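You operate a simulated robot arm through the tools that you are given. There is no shell and no other tool. Be economical: measure what you need, move in short steps, check, and stop when the job is done.

Carry out the task below with a simulated robot arm. There is one attempt and no reset: what you move stays moved.

TASK
Turn the orange pocket forward, brush off the wood dust and slide the pink tub onto the clean spot.
Fine: put the brush back; leave the other tubs. Set down upright: brush. What is to be rubbed or washed off counts as gone when no trace of it is left.
Where things are to end (x, y in the base frame): pink tub within 3.5 cm of [44, 6].

The check looks at the end state, three seconds after you hand in, the way a careful person would. Anything else that was tipped, shoved, dropped, spilled or broken makes it a failure.

THE ROBOT
A 7-joint arm with a two-finger parallel gripper, fixed in place. Base frame: the origin is at the foot of the arm, x ahead of it, y to its left, z up; the work surface is at about z = 0. Readings come in cm, degrees, newtons and seconds.
With the tool pointing down near the work surface it reaches from about 24 to 62 cm from the base axis. Its first joint turns from -66.0 to 66.0 degrees. Payload 2.6 kg.
Tool frame: the origin (TCP) lies between the finger pads and is the grasp point; the fingertips stand 3 cm ahead of it; z points along the fingers, y is the line along which they close. The gripper opens to 9.4 cm. The fingers are 2.8 cm wide and 1 cm thick; the gripper's body (5 by 9.6 cm) begins 5.5 cm behind the TCP.
Orientation is told as [roll, pitch, yaw] about the base's x, y, z axes, in that order, counted from this pose: with the fingers straight down and closing along the base's y, the tool's x points along the base's -x, its y along +y and its z along -z.

THE INTERFACE
- The arm moves only by the tool nudge_tool. Its argument "moves" is text: rows parted by semicolons, each of 7 numbers parted by spaces: the turn, a rotation vector about the base's x, y, z in units of 90 degrees (1.0 is 90 degrees), then the shift along the base's x, y, z in units of 500 mm (1.0 is 500 mm), then the closure, from 0 (fully open) to 1 (shut). In form: wx wy wz x y z hand; .... A call has 1 to 20 rows; each row is the pose to reach, as a shift and turn from the pose commanded when the call began. A call with a number of a shift or a turn outside -1 to 1 is refused whole. Each row takes 0.2 s and may step no farther than 5 cm and 8.6 degrees from the row before; otherwise, or with a gripper value out of range, the whole call is refused. A pose out of reach is approached as far as the arm can. The call stops where the force on the tool passes 40 N (or 10 N more than at its start, if that is more) or the arm is blocked; 0.2 s more then pass. Each finger travels about 7.2 cm/s and halts on what it meets, pressing with about 22 N; the grip force reading is that of the motor and also rises with nothing between the fingers. The clock runs only during rows and for 0.2 s after the last one: add rows that repeat a pose to give the fingers time. It gives the time, the measured TCP pose, the force on the tool (base axes), the opening and the grip force at its end, in the units of the frame above (readings bear some noise), with the torque about the TCP (base axes, N m) and any sound that the robot's microphone picked up.
- Cameras (640 x 400 px; columns grow to the right, rows downward): "scene" is fixed at [4.55, 44.4, 56.63]; the picture's right is [-0.66, -0.75, 0.00], its down [-0.42, 0.37, -0.83] and it looks along [0.62, -0.55, -0.56] (base axes); focal length 341 px, centre (320, 200). "wrist" rides on the gripper at [7.6, 1.4, -10.3] in the tool frame; the picture's right is [-0.18, 0.98, 0.00], its down [-0.75, -0.14, -0.64] and it looks along [-0.63, -0.12, 0.77] (tool axes); focal length 243 px, centre (320, 200). There is no depth. A picture from a camera that has moved, and an enlarged one, comes with that camera's place and axes in the base frame and with its lens.
- snapshot(camera): a new picture of that camera. It takes no simulated time.
- inspect(camera, box): a new picture of the part [left, top, right, bottom] of that camera's present view, enlarged. It takes no simulated time.
- job_done(): hands the job in; it is judged then, once.

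Go step by step. Nothing tells you positions but the pictures and the camera data: compare them with the known pose of the tool, close in by small moves and look again before you grip or let go. The budget is 120 turns and 84 pictures, counting those below and the enlarged ones. Unless the task says otherwise, let go and move clear before handing in, and close with one line.

The tools are called after "Call:" as name(argument=value, ...) on one line, values as JSON. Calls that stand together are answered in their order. nudge_tool: Moves the arm, as the interface text tells. Its arguments: {"type":"object","properties":{"moves":{"type":"string"}},"required":["moves"]} The other tools are called the same way: snapshot (camera) takes a picture; inspect (camera, box) takes an enlarged picture of a part of a camera's view; job_done () hands the job in.

At the start:

```text
t: 0.0
ee_pos: [36.02, 3.62, 35.35]
tcp_rot: [0.0, 0.0, 0.0]
ft_force: [-0.9, 0.1, -0.2]
ft_torque: [-0.01, -0.01, -0.03]
finger_gap: 9.4
gripper_force: 0.0
```

scene: 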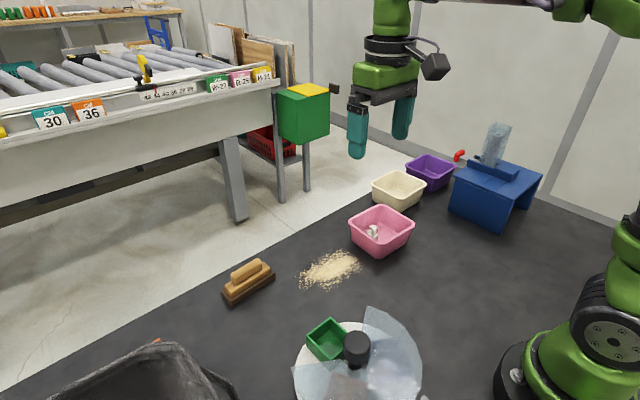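
wrist: 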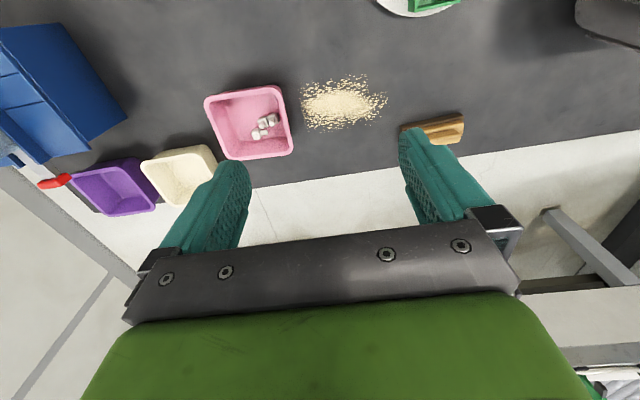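

I see a brush, a dust patch, three tubs (pink, cream, purple), a blue stand with a red-tipped part, and a turntable with pockets near the bottom of the scene. I'll look closer at the carousel and the other objects.

Call:
inspect(camera="scene", box=[240, 280, 480, 400])

Call:
inspect(camera="scene", box=[200, 130, 560, 320])

Call:
inspect(camera="wrist", box=[180, 0, 640, 200])

```text
2.67 times, centred on (360, 340) of scene
camera zoom: at [4.55, 44.4, 56.63], right [-0.66, -0.75, 0.0], down [-0.42, 0.37, -0.83], along [0.62, -0.55, -0.56], focal length 910 px, centre (213, -173)
```

zoom: 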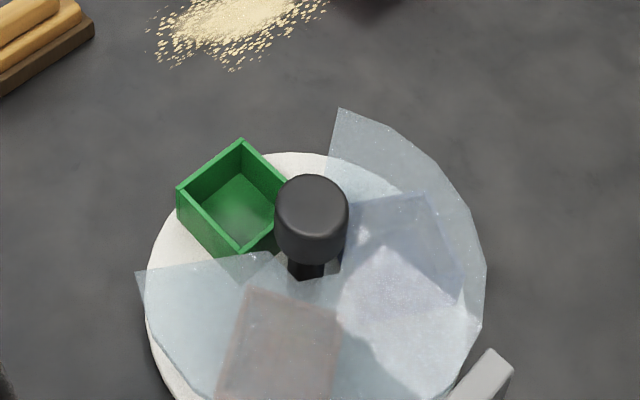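

```text
1.78 times, centred on (380, 225) of scene
camera zoom: at [4.55, 44.4, 56.63], right [-0.66, -0.75, 0.0], down [-0.42, 0.37, -0.83], along [0.62, -0.55, -0.56], focal length 606 px, centre (213, 156)
```

zoom: 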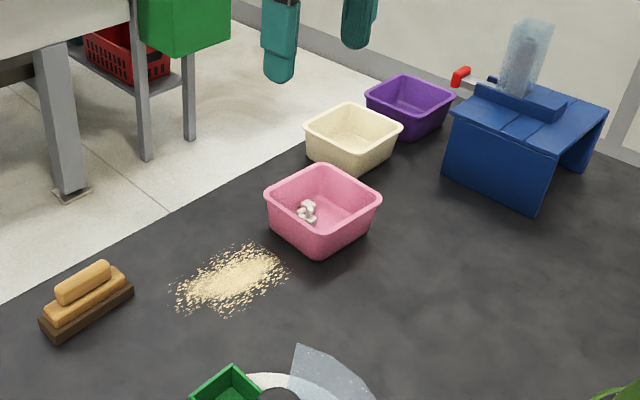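

```text
1.39 times, centred on (410, 100) of wrist
camera zoom: at [28.41, 5.13, 45.53], right [0.18, 0.98, 0.0], down [0.75, -0.14, 0.64], along [0.63, -0.12, -0.77], focal length 338 px, centre (195, 339)
```

zoom: 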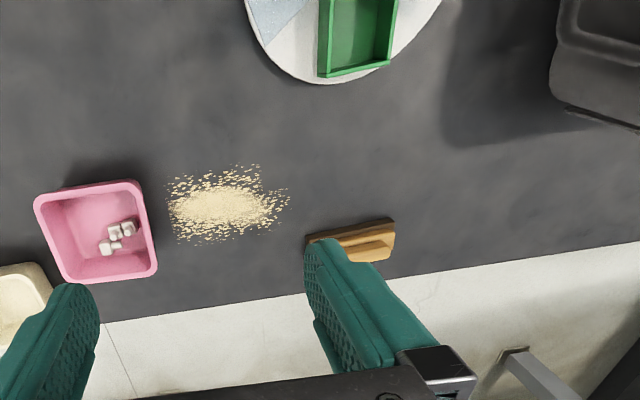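

The carousel has a central black knob near (24.5, 18.7), with green at the opening (+x side) and a brownish pocket under the cover at about +120°. The brush is near (52.8, 22), the dust near (45, 5.5) and the pink tub near (43.4, -10). I'll move above the knob to look.

Call:
nudge_tool(moves="0 0 0 -0.046 0.06 -0.02 0; 0 0 0 -0.092 0.12 -0.04 0; 0 0 0 -0.138 0.18 -0.08 0; 0 0 0 -0.184 0.24 -0.12 0; 0 0 0 -0.23 0.30 -0.16 0; 0 0 0 -0.23 0.30 -0.20 0")

Call:
snapshot(camera="wrist")

Call:
snapshot(camera="scene")

```text
t: 1.4
ee_pos: [24.63, 18.92, 25.33]
tcp_rot: [0.1, 0.0, 0.1]
ft_force: [-0.9, 0.9, 0.2]
ft_torque: [0.02, -0.01, -0.02]
finger_gap: 9.39
gripper_force: 0.0
```

```text
78 pictures are left
camera wrist: at [17.0, 20.44, 35.68], right [0.18, 0.98, 0.0], down [0.75, -0.14, 0.64], along [0.63, -0.12, -0.77], focal length 243 px, centre (320, 200)
```

wrist: 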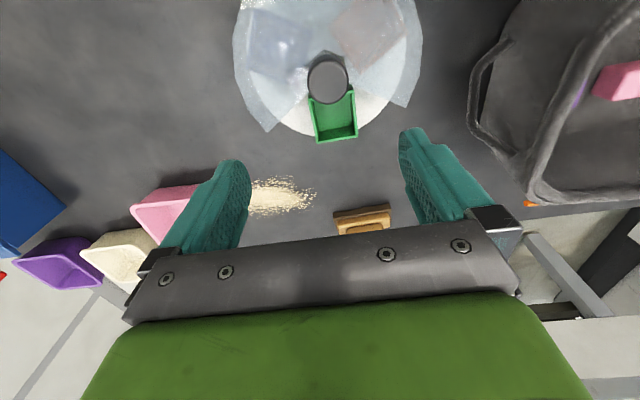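

```text
77 pictures are left
```

scene: 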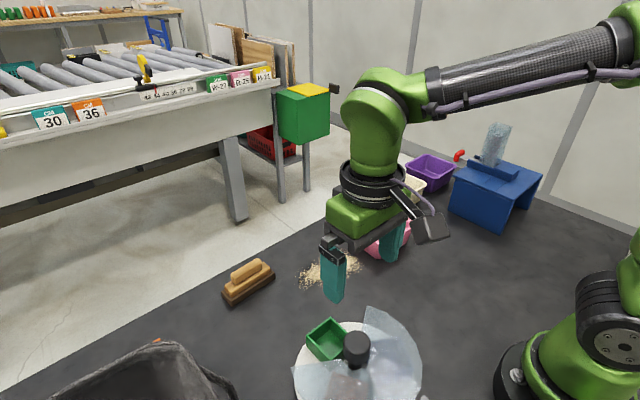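

The knob triangulates to about (23, 20) with its top at z≈11.5. I'll zoom in for the pocket angles.

Call:
inspect(camera="wrist", box=[210, 0, 450, 150])

```text
2.67 times, centred on (330, 75) of wrist
camera zoom: at [17.0, 20.44, 35.68], right [0.18, 0.98, 0.0], down [0.75, -0.14, 0.64], along [0.63, -0.12, -0.77], focal length 647 px, centre (293, 533)
```

zoom: 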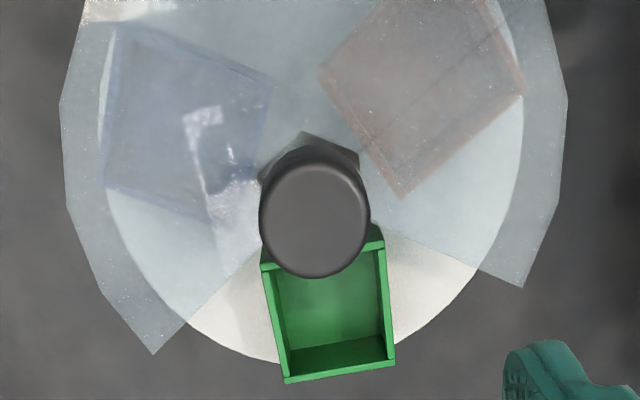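

The opening faces +x (about ±55°), green sits at 0° and orange at about +120°, so the knob must turn about -120°. I'll pre-rotate the gripper +60° above the knob and come down partway.

Call:
nudge_tool(moves="0 0 0.083 -0.01 0.01 -0.02 0; 0 0 0.167 -0.02 0.02 -0.04 0; 0 0 0.25 -0.028 0.022 -0.06 0; 0 0 0.333 -0.028 0.022 -0.08 0; 0 0 0.417 -0.028 0.022 -0.10 0; 0 0 0.5 -0.028 0.022 -0.12 0; 0 0 0.583 -0.028 0.022 -0.14 0; 0 0 0.667 -0.028 0.022 -0.16 0; 0 0 0.667 -0.028 0.022 -0.19 0; 0 0 0.667 -0.028 0.022 -0.19 0")

Call:
snapshot(camera="wrist")

Call:
inspect(camera="scene", box=[240, 250, 480, 400])

```text
t: 3.6
ee_pos: [23.21, 19.74, 15.88]
tcp_rot: [0.0, 0.0, 60.1]
ft_force: [0.0, 0.7, 0.3]
ft_torque: [0.04, -0.03, 0.02]
finger_gap: 9.4
gripper_force: 0.1
```

```text
75 pictures are left
camera wrist: at [18.12, 13.89, 26.19], right [-0.76, 0.65, 0.0], down [0.5, 0.58, 0.64], along [0.42, 0.49, -0.77], focal length 243 px, centre (320, 200)
```

wrist: 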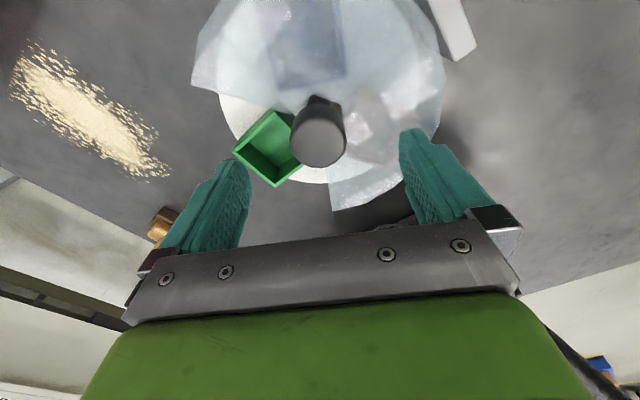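

```text
2.67 times, centred on (360, 325) of scene
camera zoom: at [4.55, 44.4, 56.63], right [-0.66, -0.75, 0.0], down [-0.42, 0.37, -0.83], along [0.62, -0.55, -0.56], focal length 910 px, centre (213, -133)
```

zoom: 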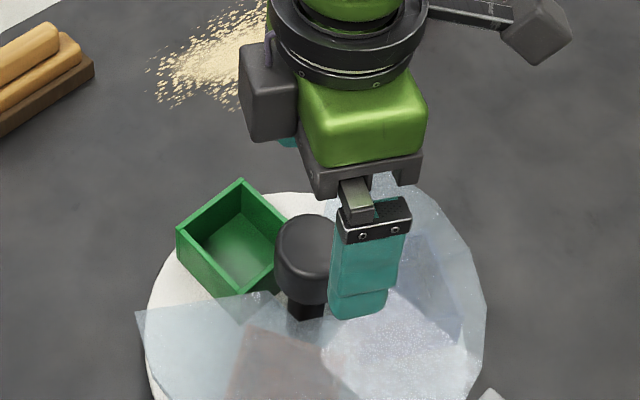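

The knob sits at about (23.2, 19.7), directly below the TCP. I'll descend to z≈10.4 and grip it.

Call:
nudge_tool(moves="0 0 0 0 0 -0.04 0; 0 0 0 0 0 -0.08 0; 0 0 0 0 0 -0.11 0; 0 0 0 0 0 -0.11 0.25; 0 0 0 0 0 -0.11 0.5; 0 0 0 0 0 -0.11 0.75; 0 0 0 0 0 -0.11 0.75; 0 0 0 0 0 -0.11 0.75")

Call:
inspect(camera="scene", box=[240, 250, 480, 400])

```text
t: 5.4
ee_pos: [23.2, 19.55, 10.18]
tcp_rot: [-0.1, -0.1, 60.0]
ft_force: [24.6, -8.0, -13.1]
ft_torque: [0.13, -0.04, -0.15]
finger_gap: 4.32
gripper_force: 45.0
```

```text
2.67 times, centred on (360, 325) of scene
camera zoom: at [4.56, 44.4, 56.63], right [-0.66, -0.75, 0.0], down [-0.42, 0.37, -0.83], along [0.62, -0.55, -0.56], focal length 910 px, centre (213, -133)
```

zoom: 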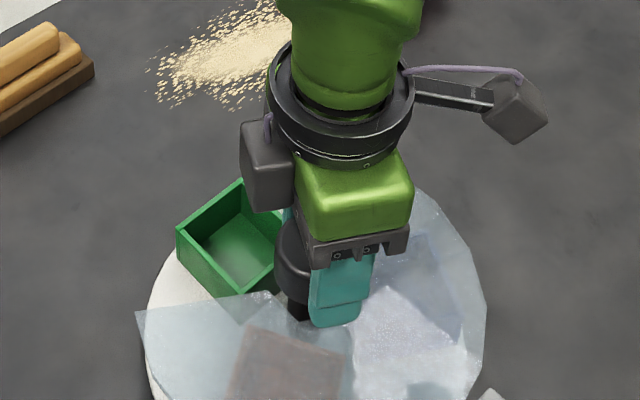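

The grip is firm, but there is a 25 N side load, so the tool is slightly off centre. I'll ease along the force.

Call:
nudge_tool(moves="0 0 0 0.0035 -0.002 0 0.75; 0 0 0 0.0035 -0.002 0 0.75")

```text
t: 6.0
ee_pos: [23.24, 19.65, 10.27]
tcp_rot: [-0.1, 0.0, 60.1]
ft_force: [20.1, -3.6, -17.9]
ft_torque: [-0.18, 0.12, -0.1]
finger_gap: 4.31
gripper_force: 44.3
```

Call:
nudge_tool(moves="0 0 0 0.004 -0.001 -0.002 0.75; 0 0 0 0.008 -0.001 -0.004 0.75; 0 0 0 0.008 -0.001 -0.004 0.75")

```text
t: 6.9
ee_pos: [23.3, 19.8, 10.18]
tcp_rot: [0.2, -0.1, 60.4]
ft_force: [-3.9, -0.8, 4.3]
ft_torque: [0.01, -0.5, 0.05]
finger_gap: 4.17
gripper_force: 45.1
stopped in row 3: the force on the tool passed its limit at 42 N (the readings are from after the stop); the commanded pose is now the measured one
```

The side load is gone now. I'll try a small -15° turn first.

Call:
nudge_tool(moves="0 0 -0.055 0 0 0 0.75; 0 0 -0.11 0 0 0 0.75; 0 0 -0.167 0 0 0 0.75")

Call:
inspect(camera="scene", box=[240, 250, 480, 400])

```text
t: 7.7
ee_pos: [23.24, 19.9, 10.23]
tcp_rot: [0.3, 0.0, 45.0]
ft_force: [-8.8, -1.2, 8.0]
ft_torque: [-0.19, -1.12, 0.05]
finger_gap: 4.11
gripper_force: 44.7
```

```text
2.67 times, centred on (360, 325) of scene
camera zoom: at [4.54, 44.39, 56.63], right [-0.66, -0.75, 0.0], down [-0.42, 0.37, -0.83], along [0.62, -0.55, -0.56], focal length 910 px, centre (213, -133)
```

zoom: 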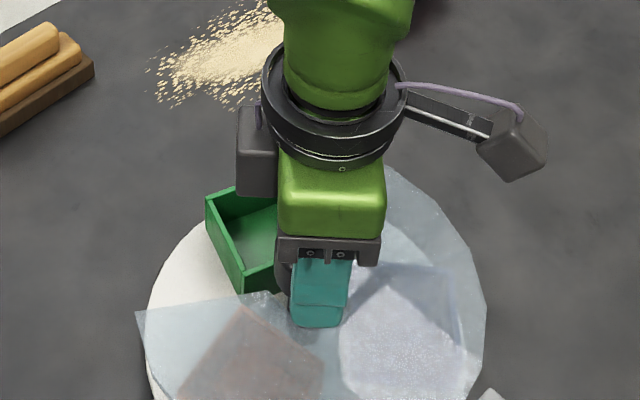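

The carousel follows the turn. I'll continue.

Call:
nudge_tool(moves="0 0 -0.083 0 0 0 0.75; 0 0 -0.167 0 0 0 0.75; 0 0 -0.25 0 0 0 0.75; 0 0 -0.333 0 0 0 0.75; 0 0 -0.417 0 0 0 0.75; 0 0 -0.5 0 0 0 0.75")

```text
t: 9.2
ee_pos: [23.32, 20.02, 10.24]
tcp_rot: [0.5, 0.0, 1.1]
ft_force: [3.8, 4.7, -2.4]
ft_torque: [-0.82, 0.5, 0.0]
finger_gap: 4.14
gripper_force: 45.4
stopped in row 6: the force on the tool passed its limit at 42 N (the readings are from after the stop); the commanded pose is now the measured one
```

Call:
nudge_tool(moves="0 0 -0.083 0 0 0 0.75; 0 0 -0.167 0 0 0 0.75; 0 0 -0.25 0 0 0 0.75; 0 0 -0.333 0 0 0 0.75; 0 0 -0.417 0 0 0 0.75")

Call:
inspect(camera="scene", box=[240, 250, 480, 400])

Call:
snapshot(camera="wrist")

```text
t: 10.4
ee_pos: [23.28, 20.11, 10.15]
tcp_rot: [0.7, -0.1, -36.5]
ft_force: [12.8, 27.0, -22.9]
ft_torque: [-0.1, 0.61, 0.08]
finger_gap: 4.15
gripper_force: 45.2
```

```text
2.67 times, centred on (360, 325) of scene
camera zoom: at [4.56, 44.4, 56.62], right [-0.66, -0.75, 0.0], down [-0.42, 0.37, -0.83], along [0.62, -0.55, -0.56], focal length 910 px, centre (213, -133)
```

zoom: 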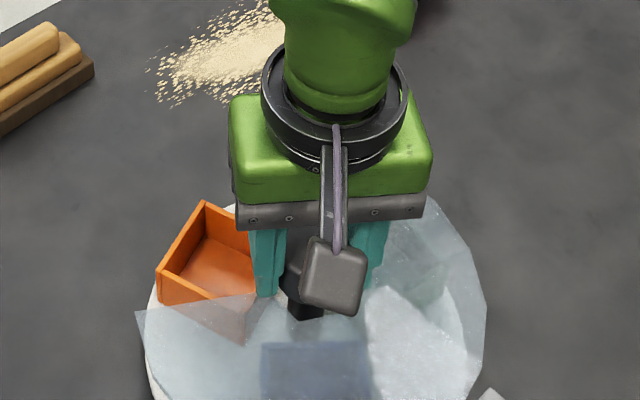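

```text
70 pictures are left
camera wrist: at [18.0, 25.68, 20.54], right [0.73, 0.68, 0.01], down [0.52, -0.57, 0.64], along [0.44, -0.46, -0.77], focal length 243 px, centre (320, 200)
```

wrist: 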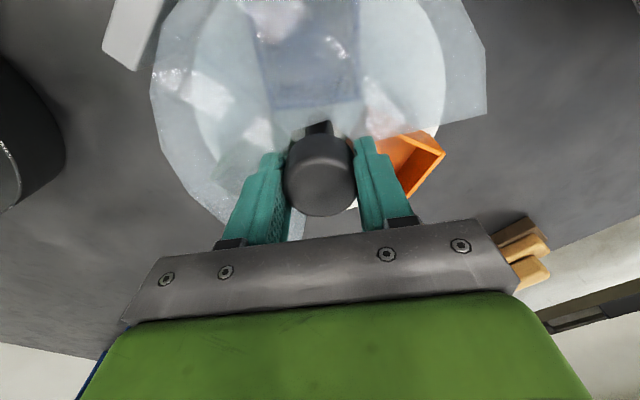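

Orange is emerging, with about 23° left. I'll ease the load and finish the turn.

Call:
nudge_tool(moves="0 0 -0.087 0.002 0.004 -0.002 0.75; 0 0 -0.174 0.002 0.004 -0.002 0.75; 0 0 -0.261 0.002 0.004 -0.002 0.75")

Call:
inspect(camera="scene", box=[240, 250, 480, 400])

```text
t: 11.2
ee_pos: [23.41, 20.12, 10.15]
tcp_rot: [0.5, -0.1, -60.2]
ft_force: [-3.5, -0.5, 30.8]
ft_torque: [-0.41, 0.51, 0.05]
finger_gap: 4.16
gripper_force: 45.5
```

```text
2.67 times, centred on (360, 325) of scene
camera zoom: at [4.54, 44.39, 56.64], right [-0.66, -0.75, 0.0], down [-0.42, 0.37, -0.83], along [0.62, -0.55, -0.56], focal length 910 px, centre (213, -133)
```

zoom: 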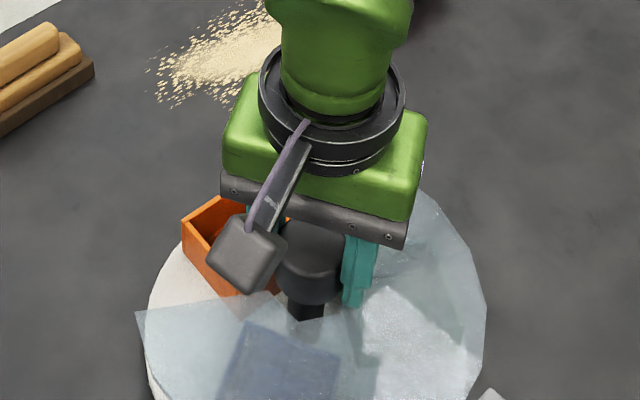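

Orange's corner is within a couple of degrees of where green's was. I'll release, rise, unwind and check.

Call:
nudge_tool(moves="0 0 0 0 0 0 0.4; 0 0 0 0 0 0 0; 0 0 0 0 0 0 0; 0 0 0 0 0 0.03 0; 0 0 0 0 0 0.1 0; 0 0 0.083 0 0 0.18 0; 0 0 0.167 0 0 0.26 0; 0 0 0.25 0 0 0.3 0; 0 0 0.333 0 0 0.3 0; 0 0 0.417 0 0 0.3 0; 0 0 0.5 0 0 0.3 0; 0 0 0.583 0 0 0.3 0; 0 0 0.667 0 0 0.3 0")

Call:
inspect(camera="wrist", box=[210, 0, 450, 150])

Call:
snapshot(camera="scene")

```text
t: 14.0
ee_pos: [23.42, 20.23, 25.12]
tcp_rot: [0.5, 0.0, 0.3]
ft_force: [-0.4, 0.5, 0.0]
ft_torque: [-0.01, -0.01, 0.03]
finger_gap: 9.41
gripper_force: 0.1
```

```text
2.67 times, centred on (330, 75) of wrist
camera zoom: at [15.76, 21.5, 35.36], right [0.18, 0.98, 0.01], down [0.75, -0.14, 0.64], along [0.63, -0.11, -0.77], focal length 647 px, centre (293, 533)
```

zoom: 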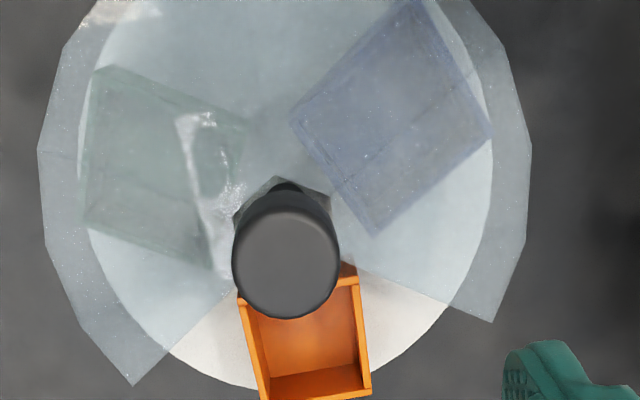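

```text
67 pictures are left
```

scene: 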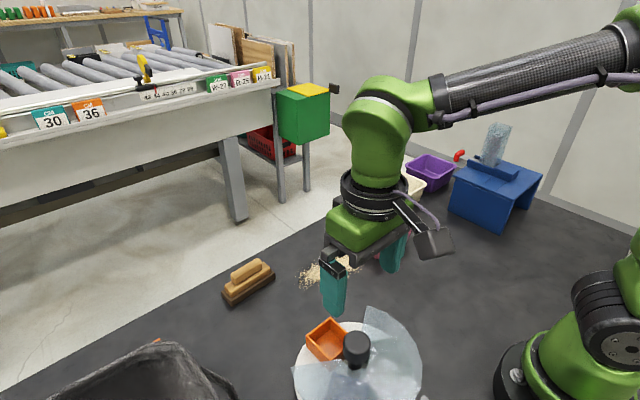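

Orange now faces the opening. Next I'll go to the brush and view it from above.

Call:
nudge_tool(moves="-0.0056 0 0 0.09 0.005 0 0; -0.0056 0 0 0.18 0.01 0 0; -0.0056 0 0 0.27 0.02 0 0; -0.0056 0 0 0.36 0.03 0 0; -0.0056 0 0 0.44 0.035 0 0; -0.0056 0 0 0.44 0.035 0 0")

Call:
snapshot(camera="wrist")

Call:
inspect(camera="scene", box=[200, 230, 360, 330])

```text
t: 15.4
ee_pos: [45.31, 21.94, 25.06]
tcp_rot: [0.0, 0.1, 0.1]
ft_force: [0.0, 0.6, -0.5]
ft_torque: [0.0, 0.01, 0.0]
finger_gap: 9.4
gripper_force: 0.1
```

```text
66 pictures are left
camera wrist: at [37.67, 23.4, 35.34], right [0.18, 0.98, 0.0], down [0.75, -0.14, 0.64], along [0.63, -0.12, -0.77], focal length 243 px, centre (320, 200)
```

wrist: 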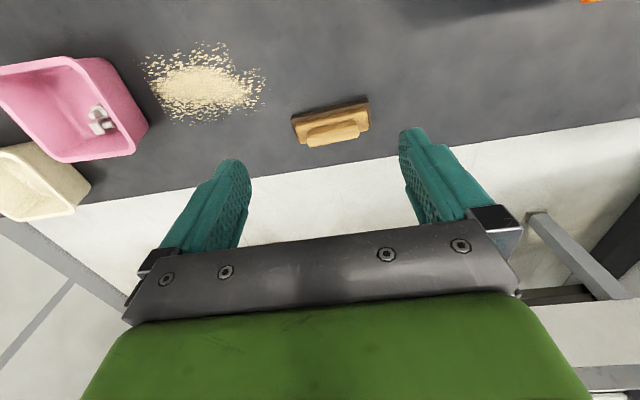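

```text
4.00 times, centred on (280, 280) of scene
camera zoom: at [4.55, 44.4, 56.63], right [-0.66, -0.75, 0.0], down [-0.42, 0.37, -0.83], along [0.62, -0.55, -0.56], focal length 1364 px, centre (480, -120)
```

zoom: 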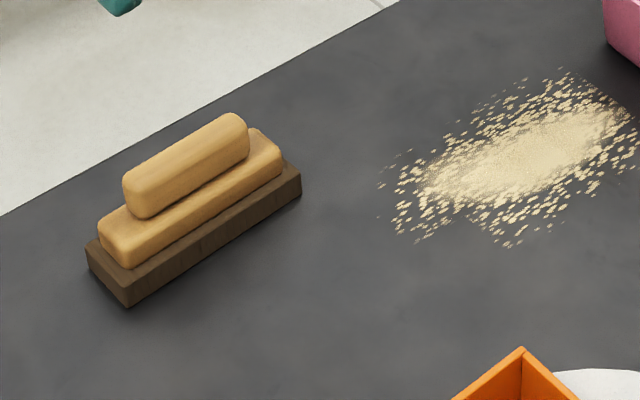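

The brush is centred near (51.6, 22.5), its long axis along y (turned about 3°), with the handle top near z≈6. I'll turn the gripper 90° above it and look closer.

Call:
nudge_tool(moves="0 0 0.09 0.02 0 -0.02 0; 0 0 0.18 0.04 0 -0.04 0; 0 0 0.27 0.06 0 -0.06 0; 0 0 0.36 0.08 0.013 -0.08 0; 0 0 0.45 0.1 0.013 -0.1 0; 0 0 0.54 0.124 0.013 -0.12 0; 0 0 0.63 0.124 0.013 -0.14 0; 0 0 0.72 0.124 0.013 -0.16 0; 0 0 0.81 0.124 0.013 -0.18 0; 0 0 0.9 0.124 0.013 -0.2 0; 0 0 0.99 0.124 0.013 -0.22 0; 0 0 1.0 0.124 0.013 -0.22 0; 0 0 1.0 0.124 0.013 -0.22 0")

Call:
snapshot(camera="wrist")

Call:
inspect(camera="scene", box=[160, 180, 360, 330])

```text
t: 18.2
ee_pos: [51.49, 22.76, 14.13]
tcp_rot: [0.0, 0.0, 90.2]
ft_force: [-0.4, 0.5, -0.3]
ft_torque: [0.01, -0.01, 0.04]
finger_gap: 9.42
gripper_force: 0.0
```

```text
64 pictures are left
camera wrist: at [50.1, 15.0, 24.32], right [-0.98, 0.18, 0.0], down [0.14, 0.75, 0.64], along [0.12, 0.63, -0.77], focal length 243 px, centre (320, 200)
```

wrist: 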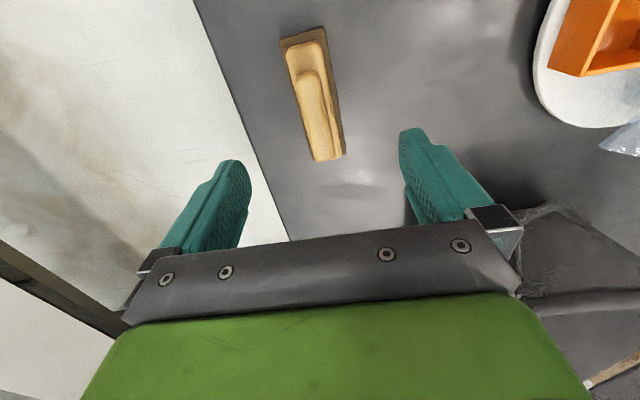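

```text
2.67 times, centred on (260, 255) of scene
camera zoom: at [4.55, 44.4, 56.63], right [-0.66, -0.75, 0.0], down [-0.42, 0.37, -0.83], along [0.62, -0.55, -0.56], focal length 910 px, centre (480, 53)
```

zoom: 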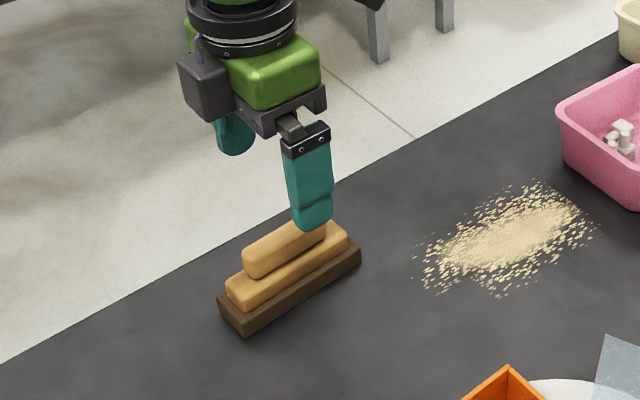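

Call:
inspect(camera="wrist", box=[240, 10, 400, 170])

```text
2.50 times, centred on (320, 90) of wrist
camera zoom: at [50.1, 15.0, 24.32], right [-0.98, 0.18, 0.0], down [0.14, 0.75, 0.64], along [0.12, 0.63, -0.77], focal length 606 px, centre (320, 475)
```

zoom: 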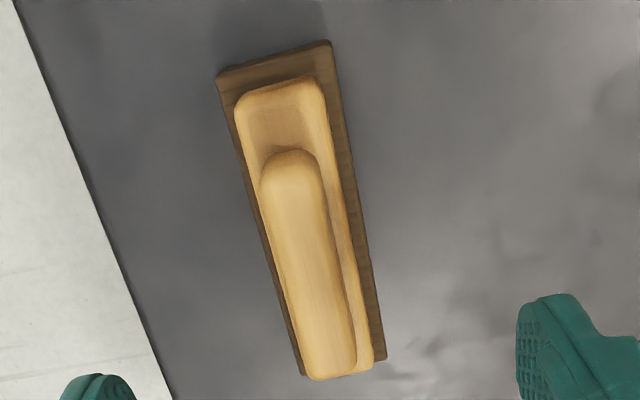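

The brush has three tiers: block about 3.7 wide, mid-body about 3 wide, handle about 2 wide, centred near (51.7, 22.3). I'll descend to z≈5.6 and close on the upper body.

Call:
nudge_tool(moves="0 0 0.017 0.004 -0.009 -0.04 0; 0 0 0.017 0.004 -0.009 -0.08 0; 0 0 0.017 0.004 -0.009 -0.12 0; 0 0 0.017 0.004 -0.009 -0.15 0; 0 0 0.017 0.004 -0.009 -0.17 0; 0 0 0.017 0.004 -0.009 -0.17 0")

Call:
inspect(camera="scene", box=[160, 180, 360, 330])

Call:
snapshot(camera="wrist")

```text
t: 19.6
ee_pos: [51.63, 22.03, 5.59]
tcp_rot: [-0.1, 0.0, 91.6]
ft_force: [0.1, -0.2, -0.7]
ft_torque: [0.01, 0.0, 0.01]
finger_gap: 9.39
gripper_force: 0.0
```

```text
2.67 times, centred on (260, 255) of scene
camera zoom: at [4.55, 44.4, 56.63], right [-0.66, -0.75, 0.0], down [-0.42, 0.37, -0.83], along [0.62, -0.55, -0.56], focal length 910 px, centre (480, 53)
```

zoom: 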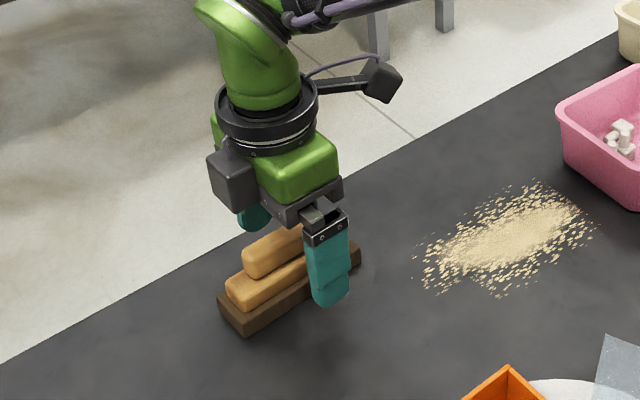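

```text
60 pictures are left
camera wrist: at [50.51, 14.42, 15.84], right [-0.99, 0.16, 0.0], down [0.12, 0.76, 0.64], along [0.1, 0.63, -0.77], focal length 243 px, centre (320, 200)
```

wrist: 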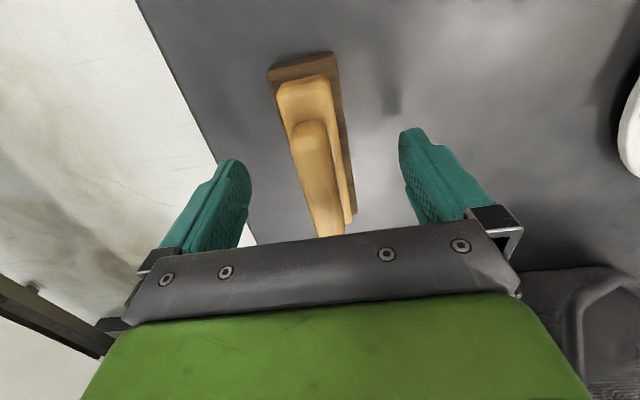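

The brush is between the fingers. Closing.

Call:
nudge_tool(moves="0 0 0 0 0 0 0.3; 0 0 0 0 0 0 0.5; 0 0 0 0 0 0 0.7; 0 0 0 0 0 0 0.85; 0 0 0 0 0 0 0.85; 0 0 0 0 0 0 0.85")

Call:
snapshot(camera="wrist")

```text
t: 21.0
ee_pos: [51.62, 22.07, 5.61]
tcp_rot: [0.0, 0.0, 91.7]
ft_force: [0.5, -0.2, 0.8]
ft_torque: [-0.07, 0.01, 0.05]
finger_gap: 2.71
gripper_force: 22.0
```

```text
59 pictures are left
camera wrist: at [50.52, 14.42, 15.87], right [-0.99, 0.16, 0.0], down [0.12, 0.76, 0.64], along [0.1, 0.63, -0.77], focal length 243 px, centre (320, 200)
```

wrist: 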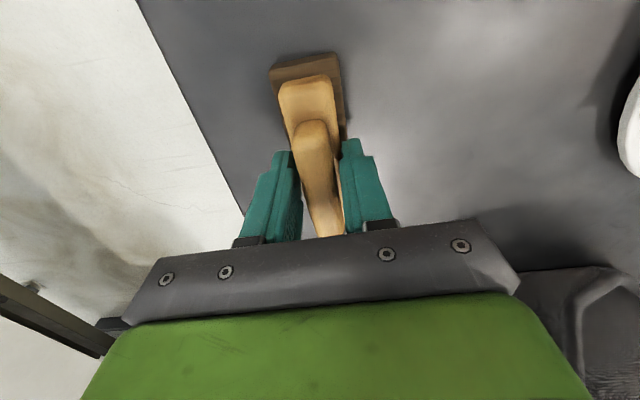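

The brush is held; its home pose is TCP (51.6, 22.1, 5.6), yaw 91.7. I'll lift it and carry it to the far side of the dust.

Call:
nudge_tool(moves="0 0 0 0 0 0.03 0.85; 0 0 0 0 0 0.08 0.85; 0 0 0 0 -0.09 0.08 0.85; 0 0 0 0 -0.18 0.08 0.85; 0 0 0 0 -0.272 0.08 0.85; 0 0 0 0 -0.272 0.08 0.85")

Call:
snapshot(camera="scene")

Call:
snapshot(camera="wrist")

```text
t: 22.4
ee_pos: [51.76, 8.29, 9.23]
tcp_rot: [-0.1, 0.0, 91.7]
ft_force: [0.2, 0.0, -0.9]
ft_torque: [0.03, 0.02, 0.05]
finger_gap: 2.75
gripper_force: 21.6
```

```text
58 pictures are left
```

scene: 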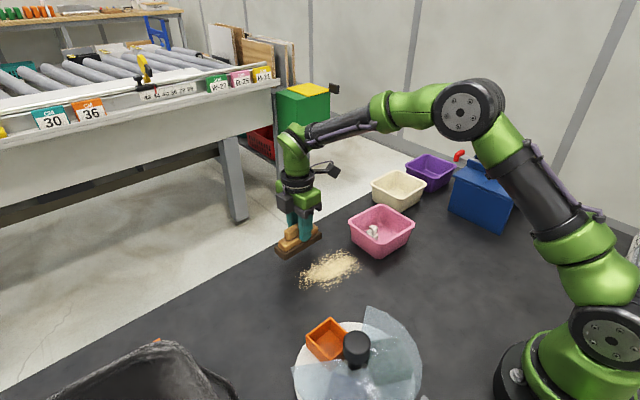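

```text
57 pictures are left
camera wrist: at [50.66, 0.69, 19.55], right [-0.99, 0.16, 0.0], down [0.12, 0.76, 0.64], along [0.1, 0.63, -0.77], focal length 243 px, centre (320, 200)
```

wrist: 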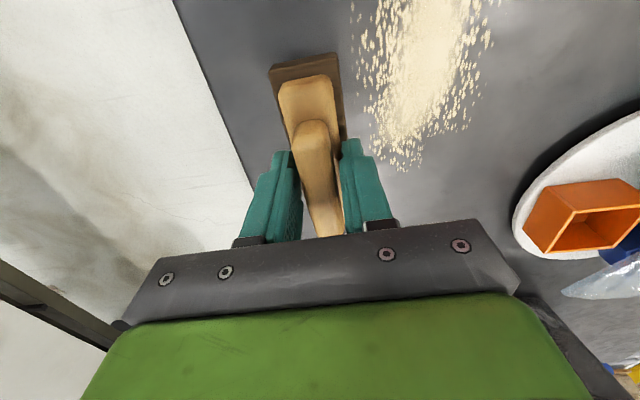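

I'll lower the brush to the surface and make a first stroke toward -x over the left part of the dust.

Call:
nudge_tool(moves="0 0 0 0 0.014 -0.04 0.85; 0 0 0 0 0.014 -0.07 0.85; 0 0 0 0 0.014 -0.077 0.85; 0 0 0 -0.03 0.014 -0.077 0.85; 0 0 0 -0.06 0.014 -0.077 0.85; 0 0 0 -0.09 0.014 -0.077 0.85; 0 0 0 -0.12 0.014 -0.077 0.85; 0 0 0 -0.15 0.014 -0.077 0.85; 0 0 0 -0.18 0.014 -0.077 0.85; 0 0 0 -0.21 0.014 -0.077 0.85; 0 0 0 -0.24 0.014 -0.077 0.85; 0 0 0 -0.27 0.014 -0.077 0.85")

Call:
snapshot(camera="scene")

Call:
snapshot(camera="wrist")

```text
t: 25.0
ee_pos: [38.38, 9.19, 5.83]
tcp_rot: [0.0, 0.0, 91.6]
ft_force: [-0.6, 0.0, -1.1]
ft_torque: [0.0, 0.0, 0.0]
finger_gap: 2.73
gripper_force: 21.4
```

```text
56 pictures are left
```

scene: 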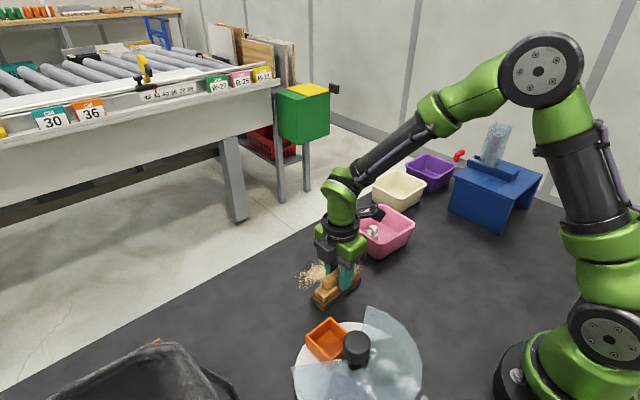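

```text
55 pictures are left
camera wrist: at [37.25, 1.55, 16.03], right [-0.99, 0.16, 0.0], down [0.12, 0.76, 0.64], along [0.1, 0.63, -0.77], focal length 243 px, centre (320, 200)
```

wrist: 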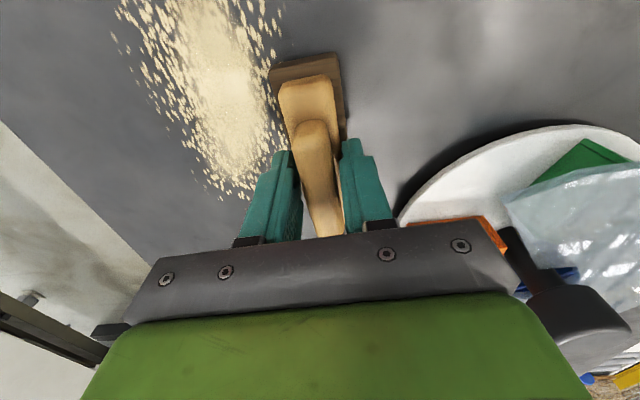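

The brush didn't touch (TCP at z 5.83). I'll lower it until it makes contact.

Call:
nudge_tool(moves="0 0 0 0 0 -0.004 0.85; 0 0 0 0 0 -0.006 0.85; 0 0 0 0 0 -0.008 0.85")

```text
t: 25.8
ee_pos: [38.44, 9.31, 5.62]
tcp_rot: [-0.2, 0.0, 91.6]
ft_force: [-2.4, -4.1, 16.5]
ft_torque: [-0.13, 0.04, 0.03]
finger_gap: 2.75
gripper_force: 22.2
```

There is contact with about 16 N. I'll ease slightly and stroke toward +x.

Call:
nudge_tool(moves="0 0 0 0.02 0 0.001 0.85; 0 0 0 0.05 0 0.001 0.85; 0 0 0 0.08 0 0.001 0.85; 0 0 0 0.11 0 0.001 0.85; 0 0 0 0.14 0 0.001 0.85; 0 0 0 0.17 0 0.001 0.85; 0 0 0 0.20 0 0.001 0.85; 0 0 0 0.23 0 0.001 0.85; 0 0 0 0.26 0 0.001 0.85")

Call:
snapshot(camera="scene")

Call:
snapshot(camera="wrist")

```text
t: 27.8
ee_pos: [51.38, 9.15, 5.44]
tcp_rot: [0.0, -0.1, 91.5]
ft_force: [-7.1, 0.0, 16.9]
ft_torque: [0.06, 0.2, 0.01]
finger_gap: 2.77
gripper_force: 22.1
```

```text
54 pictures are left
```

scene: 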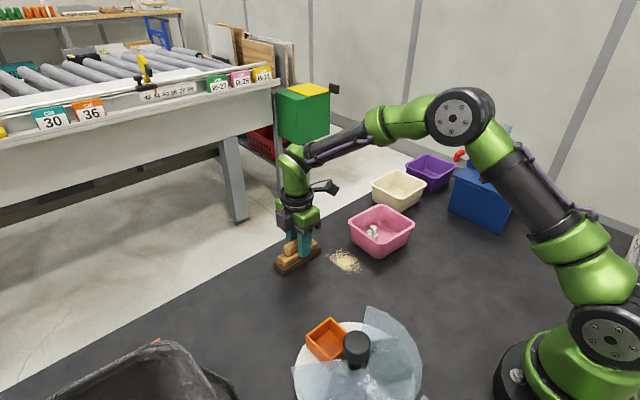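

```text
53 pictures are left
camera wrist: at [50.09, 1.52, 15.66], right [-0.99, 0.16, 0.0], down [0.12, 0.76, 0.64], along [0.1, 0.63, -0.77], focal length 243 px, centre (320, 200)
```

wrist: 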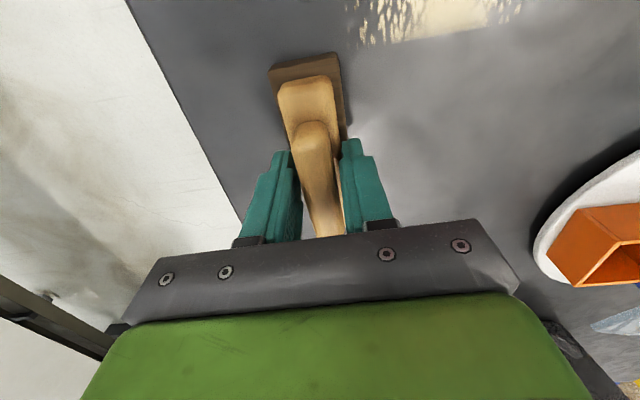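

It works: the swept dust is gone. I'll lift slightly, shift to y≈3.4 and look before sweeping near the tub.

Call:
nudge_tool(moves="0 0 0 0 0 0.03 0.85; 0 0 0 0 -0.06 0.03 0.85; 0 0 0 0 -0.116 0.03 0.85; 0 0 0 0 -0.116 0.01 0.85; 0 0 0 0 -0.116 0.01 0.85")

Call:
inspect(camera="scene", box=[260, 190, 430, 296])

Call:
snapshot(camera="wrist")

```text
t: 29.0
ee_pos: [51.16, 3.17, 5.97]
tcp_rot: [0.0, 0.0, 91.6]
ft_force: [-0.2, 0.1, -0.9]
ft_torque: [-0.04, 0.01, 0.04]
finger_gap: 2.73
gripper_force: 22.1
```

```text
3.76 times, centred on (345, 243) of scene
camera zoom: at [4.55, 44.4, 56.63], right [-0.66, -0.75, 0.0], down [-0.42, 0.37, -0.83], along [0.62, -0.55, -0.56], focal length 1284 px, centre (226, 38)
```

zoom: 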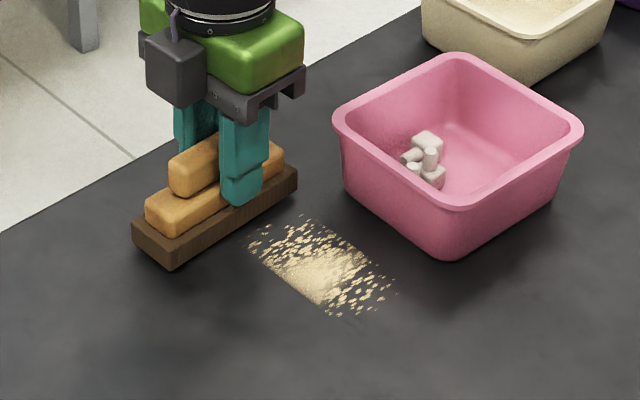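

```text
51 pictures are left
camera wrist: at [50.05, -4.36, 16.2], right [-0.99, 0.16, 0.0], down [0.12, 0.76, 0.64], along [0.1, 0.63, -0.77], focal length 243 px, centre (320, 200)
```

wrist: 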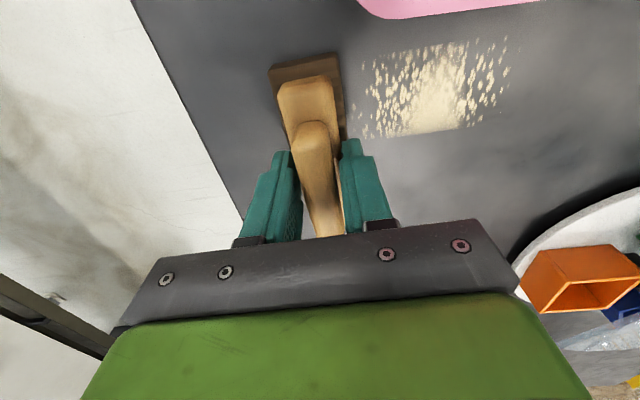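

The brush end reaches y≈-2.3, the dust ends at -1.2 and the tub rim is at -3.4, so there's clearance on both sides. I'll lower and stroke there and back.

Call:
nudge_tool(moves="0 0 0 0 0 -0.006 0.85; 0 0 0 0 0 -0.011 0.85; 0 0 0 -0.03 0 -0.011 0.85; 0 0 0 -0.06 0 -0.011 0.85; 0 0 0 -0.09 0 -0.011 0.85; 0 0 0 -0.12 0 -0.011 0.85; 0 0 0 -0.15 0 -0.011 0.85; 0 0 0 -0.18 0 -0.011 0.85; 0 0 0 -0.21 0 -0.011 0.85; 0 0 0 -0.24 0 -0.011 0.85; 0 0 0 -0.27 0 -0.011 0.85")

Call:
snapshot(camera="wrist")

Call:
inspect(camera="scene", box=[260, 190, 430, 296])

```text
t: 31.4
ee_pos: [37.7, 3.33, 5.39]
tcp_rot: [0.1, 0.0, 91.6]
ft_force: [0.2, 0.4, -0.5]
ft_torque: [-0.05, -0.03, 0.05]
finger_gap: 2.76
gripper_force: 22.5
```

```text
50 pictures are left
camera wrist: at [36.63, -4.28, 15.67], right [-0.99, 0.16, 0.0], down [0.12, 0.76, 0.64], along [0.1, 0.63, -0.77], focal length 243 px, centre (320, 200)
```

wrist: 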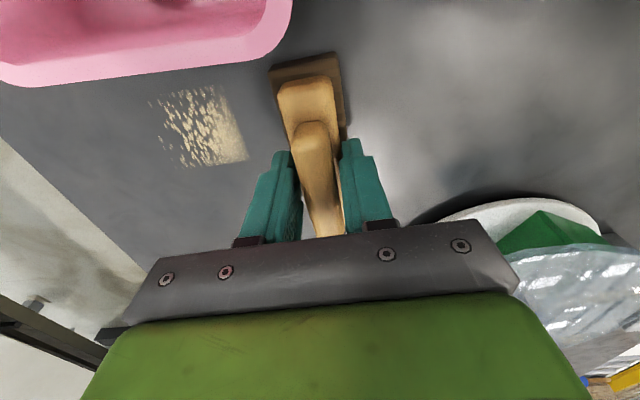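

```text
3.76 times, centred on (345, 243) of scene
camera zoom: at [4.55, 44.4, 56.63], right [-0.66, -0.75, 0.0], down [-0.42, 0.37, -0.83], along [0.62, -0.55, -0.56], focal length 1284 px, centre (226, 38)
```

zoom: 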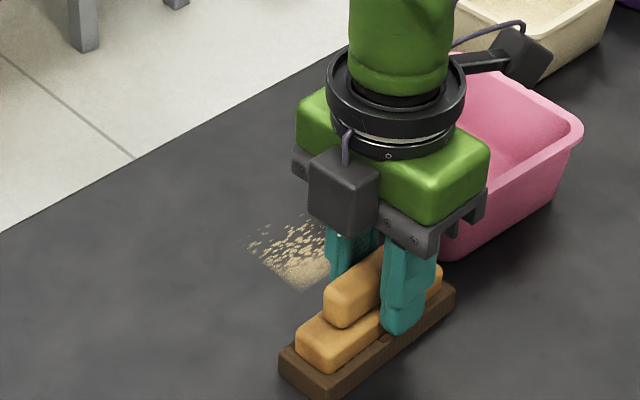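

Only half was removed because contact was light. I'll press slightly and stroke back toward +x.

Call:
nudge_tool(moves="0 0 0 0 0 -0.003 0.85; 0 0 0 0 0 -0.006 0.85; 0 0 0 0 0 -0.006 0.85")

```text
t: 32.2
ee_pos: [37.83, 3.38, 5.12]
tcp_rot: [0.0, 0.1, 91.6]
ft_force: [-6.3, -0.8, 18.0]
ft_torque: [0.01, 0.19, -0.06]
finger_gap: 2.74
gripper_force: 21.8
```

Call:
nudge_tool(moves="0 0 0 0.03 0 0 0.85; 0 0 0 0.06 0 0 0.85; 0 0 0 0.09 0 0 0.85; 0 0 0 0.12 0 -0.001 0.85; 0 0 0 0.15 0 -0.001 0.85; 0 0 0 0.18 0 -0.001 0.85; 0 0 0 0.21 0 -0.002 0.85; 0 0 0 0.24 0 -0.002 0.85; 0 0 0 0.27 0 -0.002 0.85")

Call:
inspect(camera="wrist", box=[240, 0, 640, 250])

Call:
inspect(camera="scene", box=[260, 190, 430, 296])

```text
t: 34.2
ee_pos: [51.4, 3.34, 5.1]
tcp_rot: [0.1, -0.1, 91.7]
ft_force: [0.5, 1.1, -1.8]
ft_torque: [-0.01, -0.02, -0.02]
finger_gap: 2.74
gripper_force: 22.3
```

```text
1.60 times, centred on (440, 125) of wrist
camera zoom: at [50.23, -4.23, 15.35], right [-0.99, 0.16, 0.0], down [0.12, 0.76, 0.64], along [0.1, 0.63, -0.77], focal length 388 px, centre (128, 320)
```

zoom: 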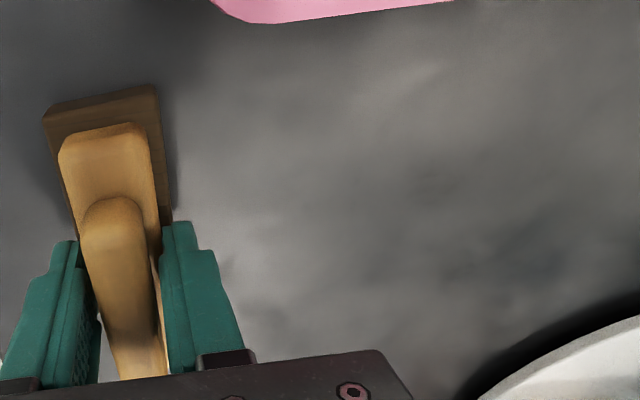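

```text
3.76 times, centred on (345, 243) of scene
camera zoom: at [4.55, 44.4, 56.63], right [-0.66, -0.75, 0.0], down [-0.42, 0.37, -0.83], along [0.62, -0.55, -0.56], focal length 1284 px, centre (226, 38)
```

zoom: 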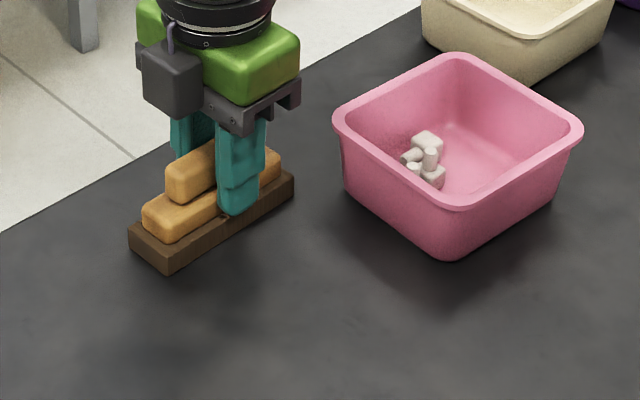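

The area looks clean. For certainty I'll do one more pressed loop over the whole patch.

Call:
nudge_tool(moves="0 0 0 0 0 -0.004 0.85; 0 0 0 -0.04 0 -0.005 0.85; 0 0 0 -0.08 0 -0.005 0.85; 0 0 0 -0.12 0 -0.005 0.85; 0 0 0 -0.16 0 -0.005 0.85; 0 0 0 -0.2 0 -0.005 0.85; 0 0 0 -0.24 0 -0.006 0.85; 0 0 0 -0.27 0 -0.006 0.85; 0 0 0 -0.27 0.04 -0.006 0.85; 0 0 0 -0.27 0.08 -0.006 0.85; 0 0 0 -0.27 0.116 -0.006 0.85; 0 0 0 -0.24 0.116 -0.006 0.85; 0 0 0 -0.2 0.116 -0.006 0.85; 0 0 0 -0.16 0.116 -0.006 0.85; 0 0 0 -0.12 0.116 -0.007 0.85; 0 0 0 -0.08 0.116 -0.007 0.85; 0 0 0 -0.04 0.116 -0.007 0.85; 0 0 0 0 0.116 -0.007 0.85")

Call:
inspect(camera="scene", box=[220, 190, 440, 328])

```text
t: 36.6
ee_pos: [37.84, 8.93, 4.77]
tcp_rot: [-0.2, 0.0, 91.4]
ft_force: [-0.8, 1.8, 4.0]
ft_torque: [-0.18, 0.12, -0.02]
finger_gap: 2.73
gripper_force: 22.2
stopped in row 12: the force on the tool passed its limit at 41 N (the readings are from after the stop); the commanded pose is now the measured one
```

```text
2.90 times, centred on (330, 259) of scene
camera zoom: at [4.54, 44.4, 56.63], right [-0.66, -0.75, 0.0], down [-0.42, 0.37, -0.83], along [0.62, -0.55, -0.56], focal length 989 px, centre (291, 29)
```

zoom: 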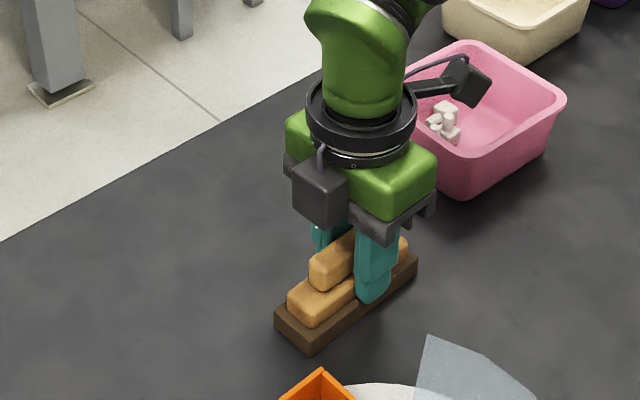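

Contact is now solid at z 4.77. I'll finish with the +x stroke.

Call:
nudge_tool(moves="0 0 0 0.04 0 -0.001 0.85; 0 0 0 0.08 0 -0.001 0.85; 0 0 0 0.12 0 -0.001 0.85; 0 0 0 0.16 0 -0.001 0.85; 0 0 0 0.2 0 -0.001 0.85; 0 0 0 0.24 0 -0.001 0.85; 0 0 0 0.27 0 -0.001 0.85")

Call:
inspect(camera="scene", box=[220, 190, 440, 328])

```text
t: 38.2
ee_pos: [51.19, 8.76, 4.69]
tcp_rot: [-0.2, 0.1, 91.4]
ft_force: [-8.8, -0.7, 21.2]
ft_torque: [0.22, 0.38, 0.02]
finger_gap: 2.75
gripper_force: 21.8
```

```text
2.90 times, centred on (330, 259) of scene
camera zoom: at [4.53, 44.39, 56.63], right [-0.66, -0.75, 0.0], down [-0.42, 0.37, -0.83], along [0.62, -0.55, -0.56], focal length 989 px, centre (291, 29)
```

zoom: 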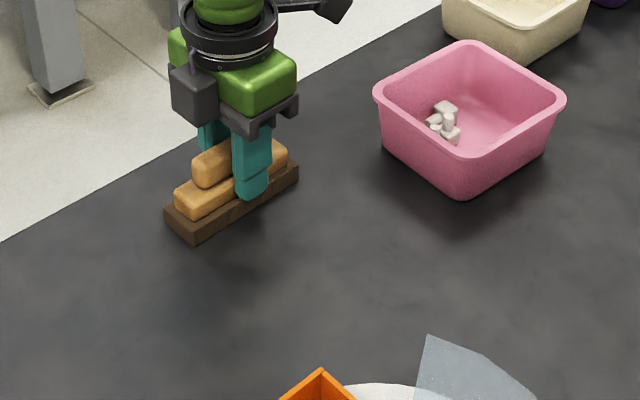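

The surface is clean. I'll return the brush to its place and set it down.

Call:
nudge_tool(moves="0 0 0 0 0 0.03 0.85; 0 0 0 0 0 0.06 0.85; 0 0 0 0.004 0.07 0.06 0.85; 0 0 0 0.006 0.14 0.06 0.85; 0 0 0 0.009 0.21 0.06 0.85; 0 0 0.003 0.009 0.266 0.06 0.85; 0 0 0.003 0.009 0.266 0.06 0.85; 0 0 0.003 0.009 0.266 0.03 0.85; 0 0 0.003 0.009 0.266 0.012 0.85; 0 0 0.003 0.009 0.266 0.006 0.85; 0 0 0.003 0.009 0.266 0.003 0.85")

```text
t: 40.6
ee_pos: [51.84, 22.17, 4.88]
tcp_rot: [-0.2, 0.2, 91.6]
ft_force: [-0.7, -0.3, -1.7]
ft_torque: [0.02, -0.01, -0.02]
finger_gap: 2.73
gripper_force: 22.1
```

Call:
nudge_tool(moves="0 0 0 0 0 -0.002 0.85; 0 0 0 0 0 -0.003 0.85; 0 0 0 0 0 -0.003 0.85")

Call:
inspect(camera="scene", box=[180, 200, 340, 310])

```text
t: 41.4
ee_pos: [51.86, 22.05, 4.82]
tcp_rot: [-0.1, 0.1, 91.7]
ft_force: [-1.1, 0.2, -1.6]
ft_torque: [0.0, -0.01, -0.02]
finger_gap: 2.7
gripper_force: 21.8
```

```text
3.64 times, centred on (260, 255) of scene
camera zoom: at [4.55, 44.4, 56.63], right [-0.66, -0.75, 0.0], down [-0.42, 0.37, -0.83], along [0.62, -0.55, -0.56], focal length 1240 px, centre (538, 0)
```

zoom: 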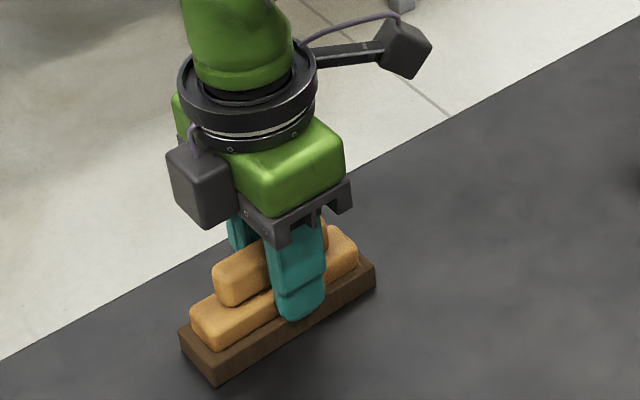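

Contact hasn't come yet, so I'll go down a bit more.

Call:
nudge_tool(moves="0 0 0 0 0 -0.002 0.85; 0 0 0 0 0 -0.004 0.85; 0 0 0 0 0 -0.004 0.85")

```text
t: 42.2
ee_pos: [51.93, 22.24, 4.92]
tcp_rot: [-0.4, 0.0, 91.6]
ft_force: [-9.0, -5.0, 24.4]
ft_torque: [-0.46, 0.57, -0.07]
finger_gap: 2.74
gripper_force: 22.2
```

The brush is on the surface. I'll ease off, open and rise.

Call:
nudge_tool(moves="0 0 0 0 0 0.003 0.85; 0 0 0 0 0 0.003 0.7; 0 0 0 0 0 0.003 0.5; 0 0 0 0 0 0.003 0.2; 0 0 0 0 0 0.003 0; 0 0 0 0 0 0.003 0; 0 0 0 0 0 0.05 0; 0 0 0 0 0 0.14 0; 0 0 0 0 0 0.23 0; 0 0 0 0 0 0.3 0")

Call:
snapshot(camera="scene")

```text
t: 44.4
ee_pos: [51.89, 22.01, 19.9]
tcp_rot: [0.0, 0.0, 91.8]
ft_force: [0.5, 0.1, 0.1]
ft_torque: [0.02, 0.0, -0.01]
finger_gap: 9.39
gripper_force: 0.0
```

```text
43 pictures are left
```

scene: 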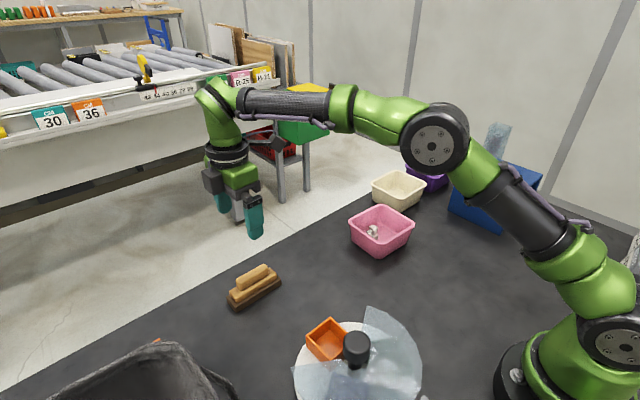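

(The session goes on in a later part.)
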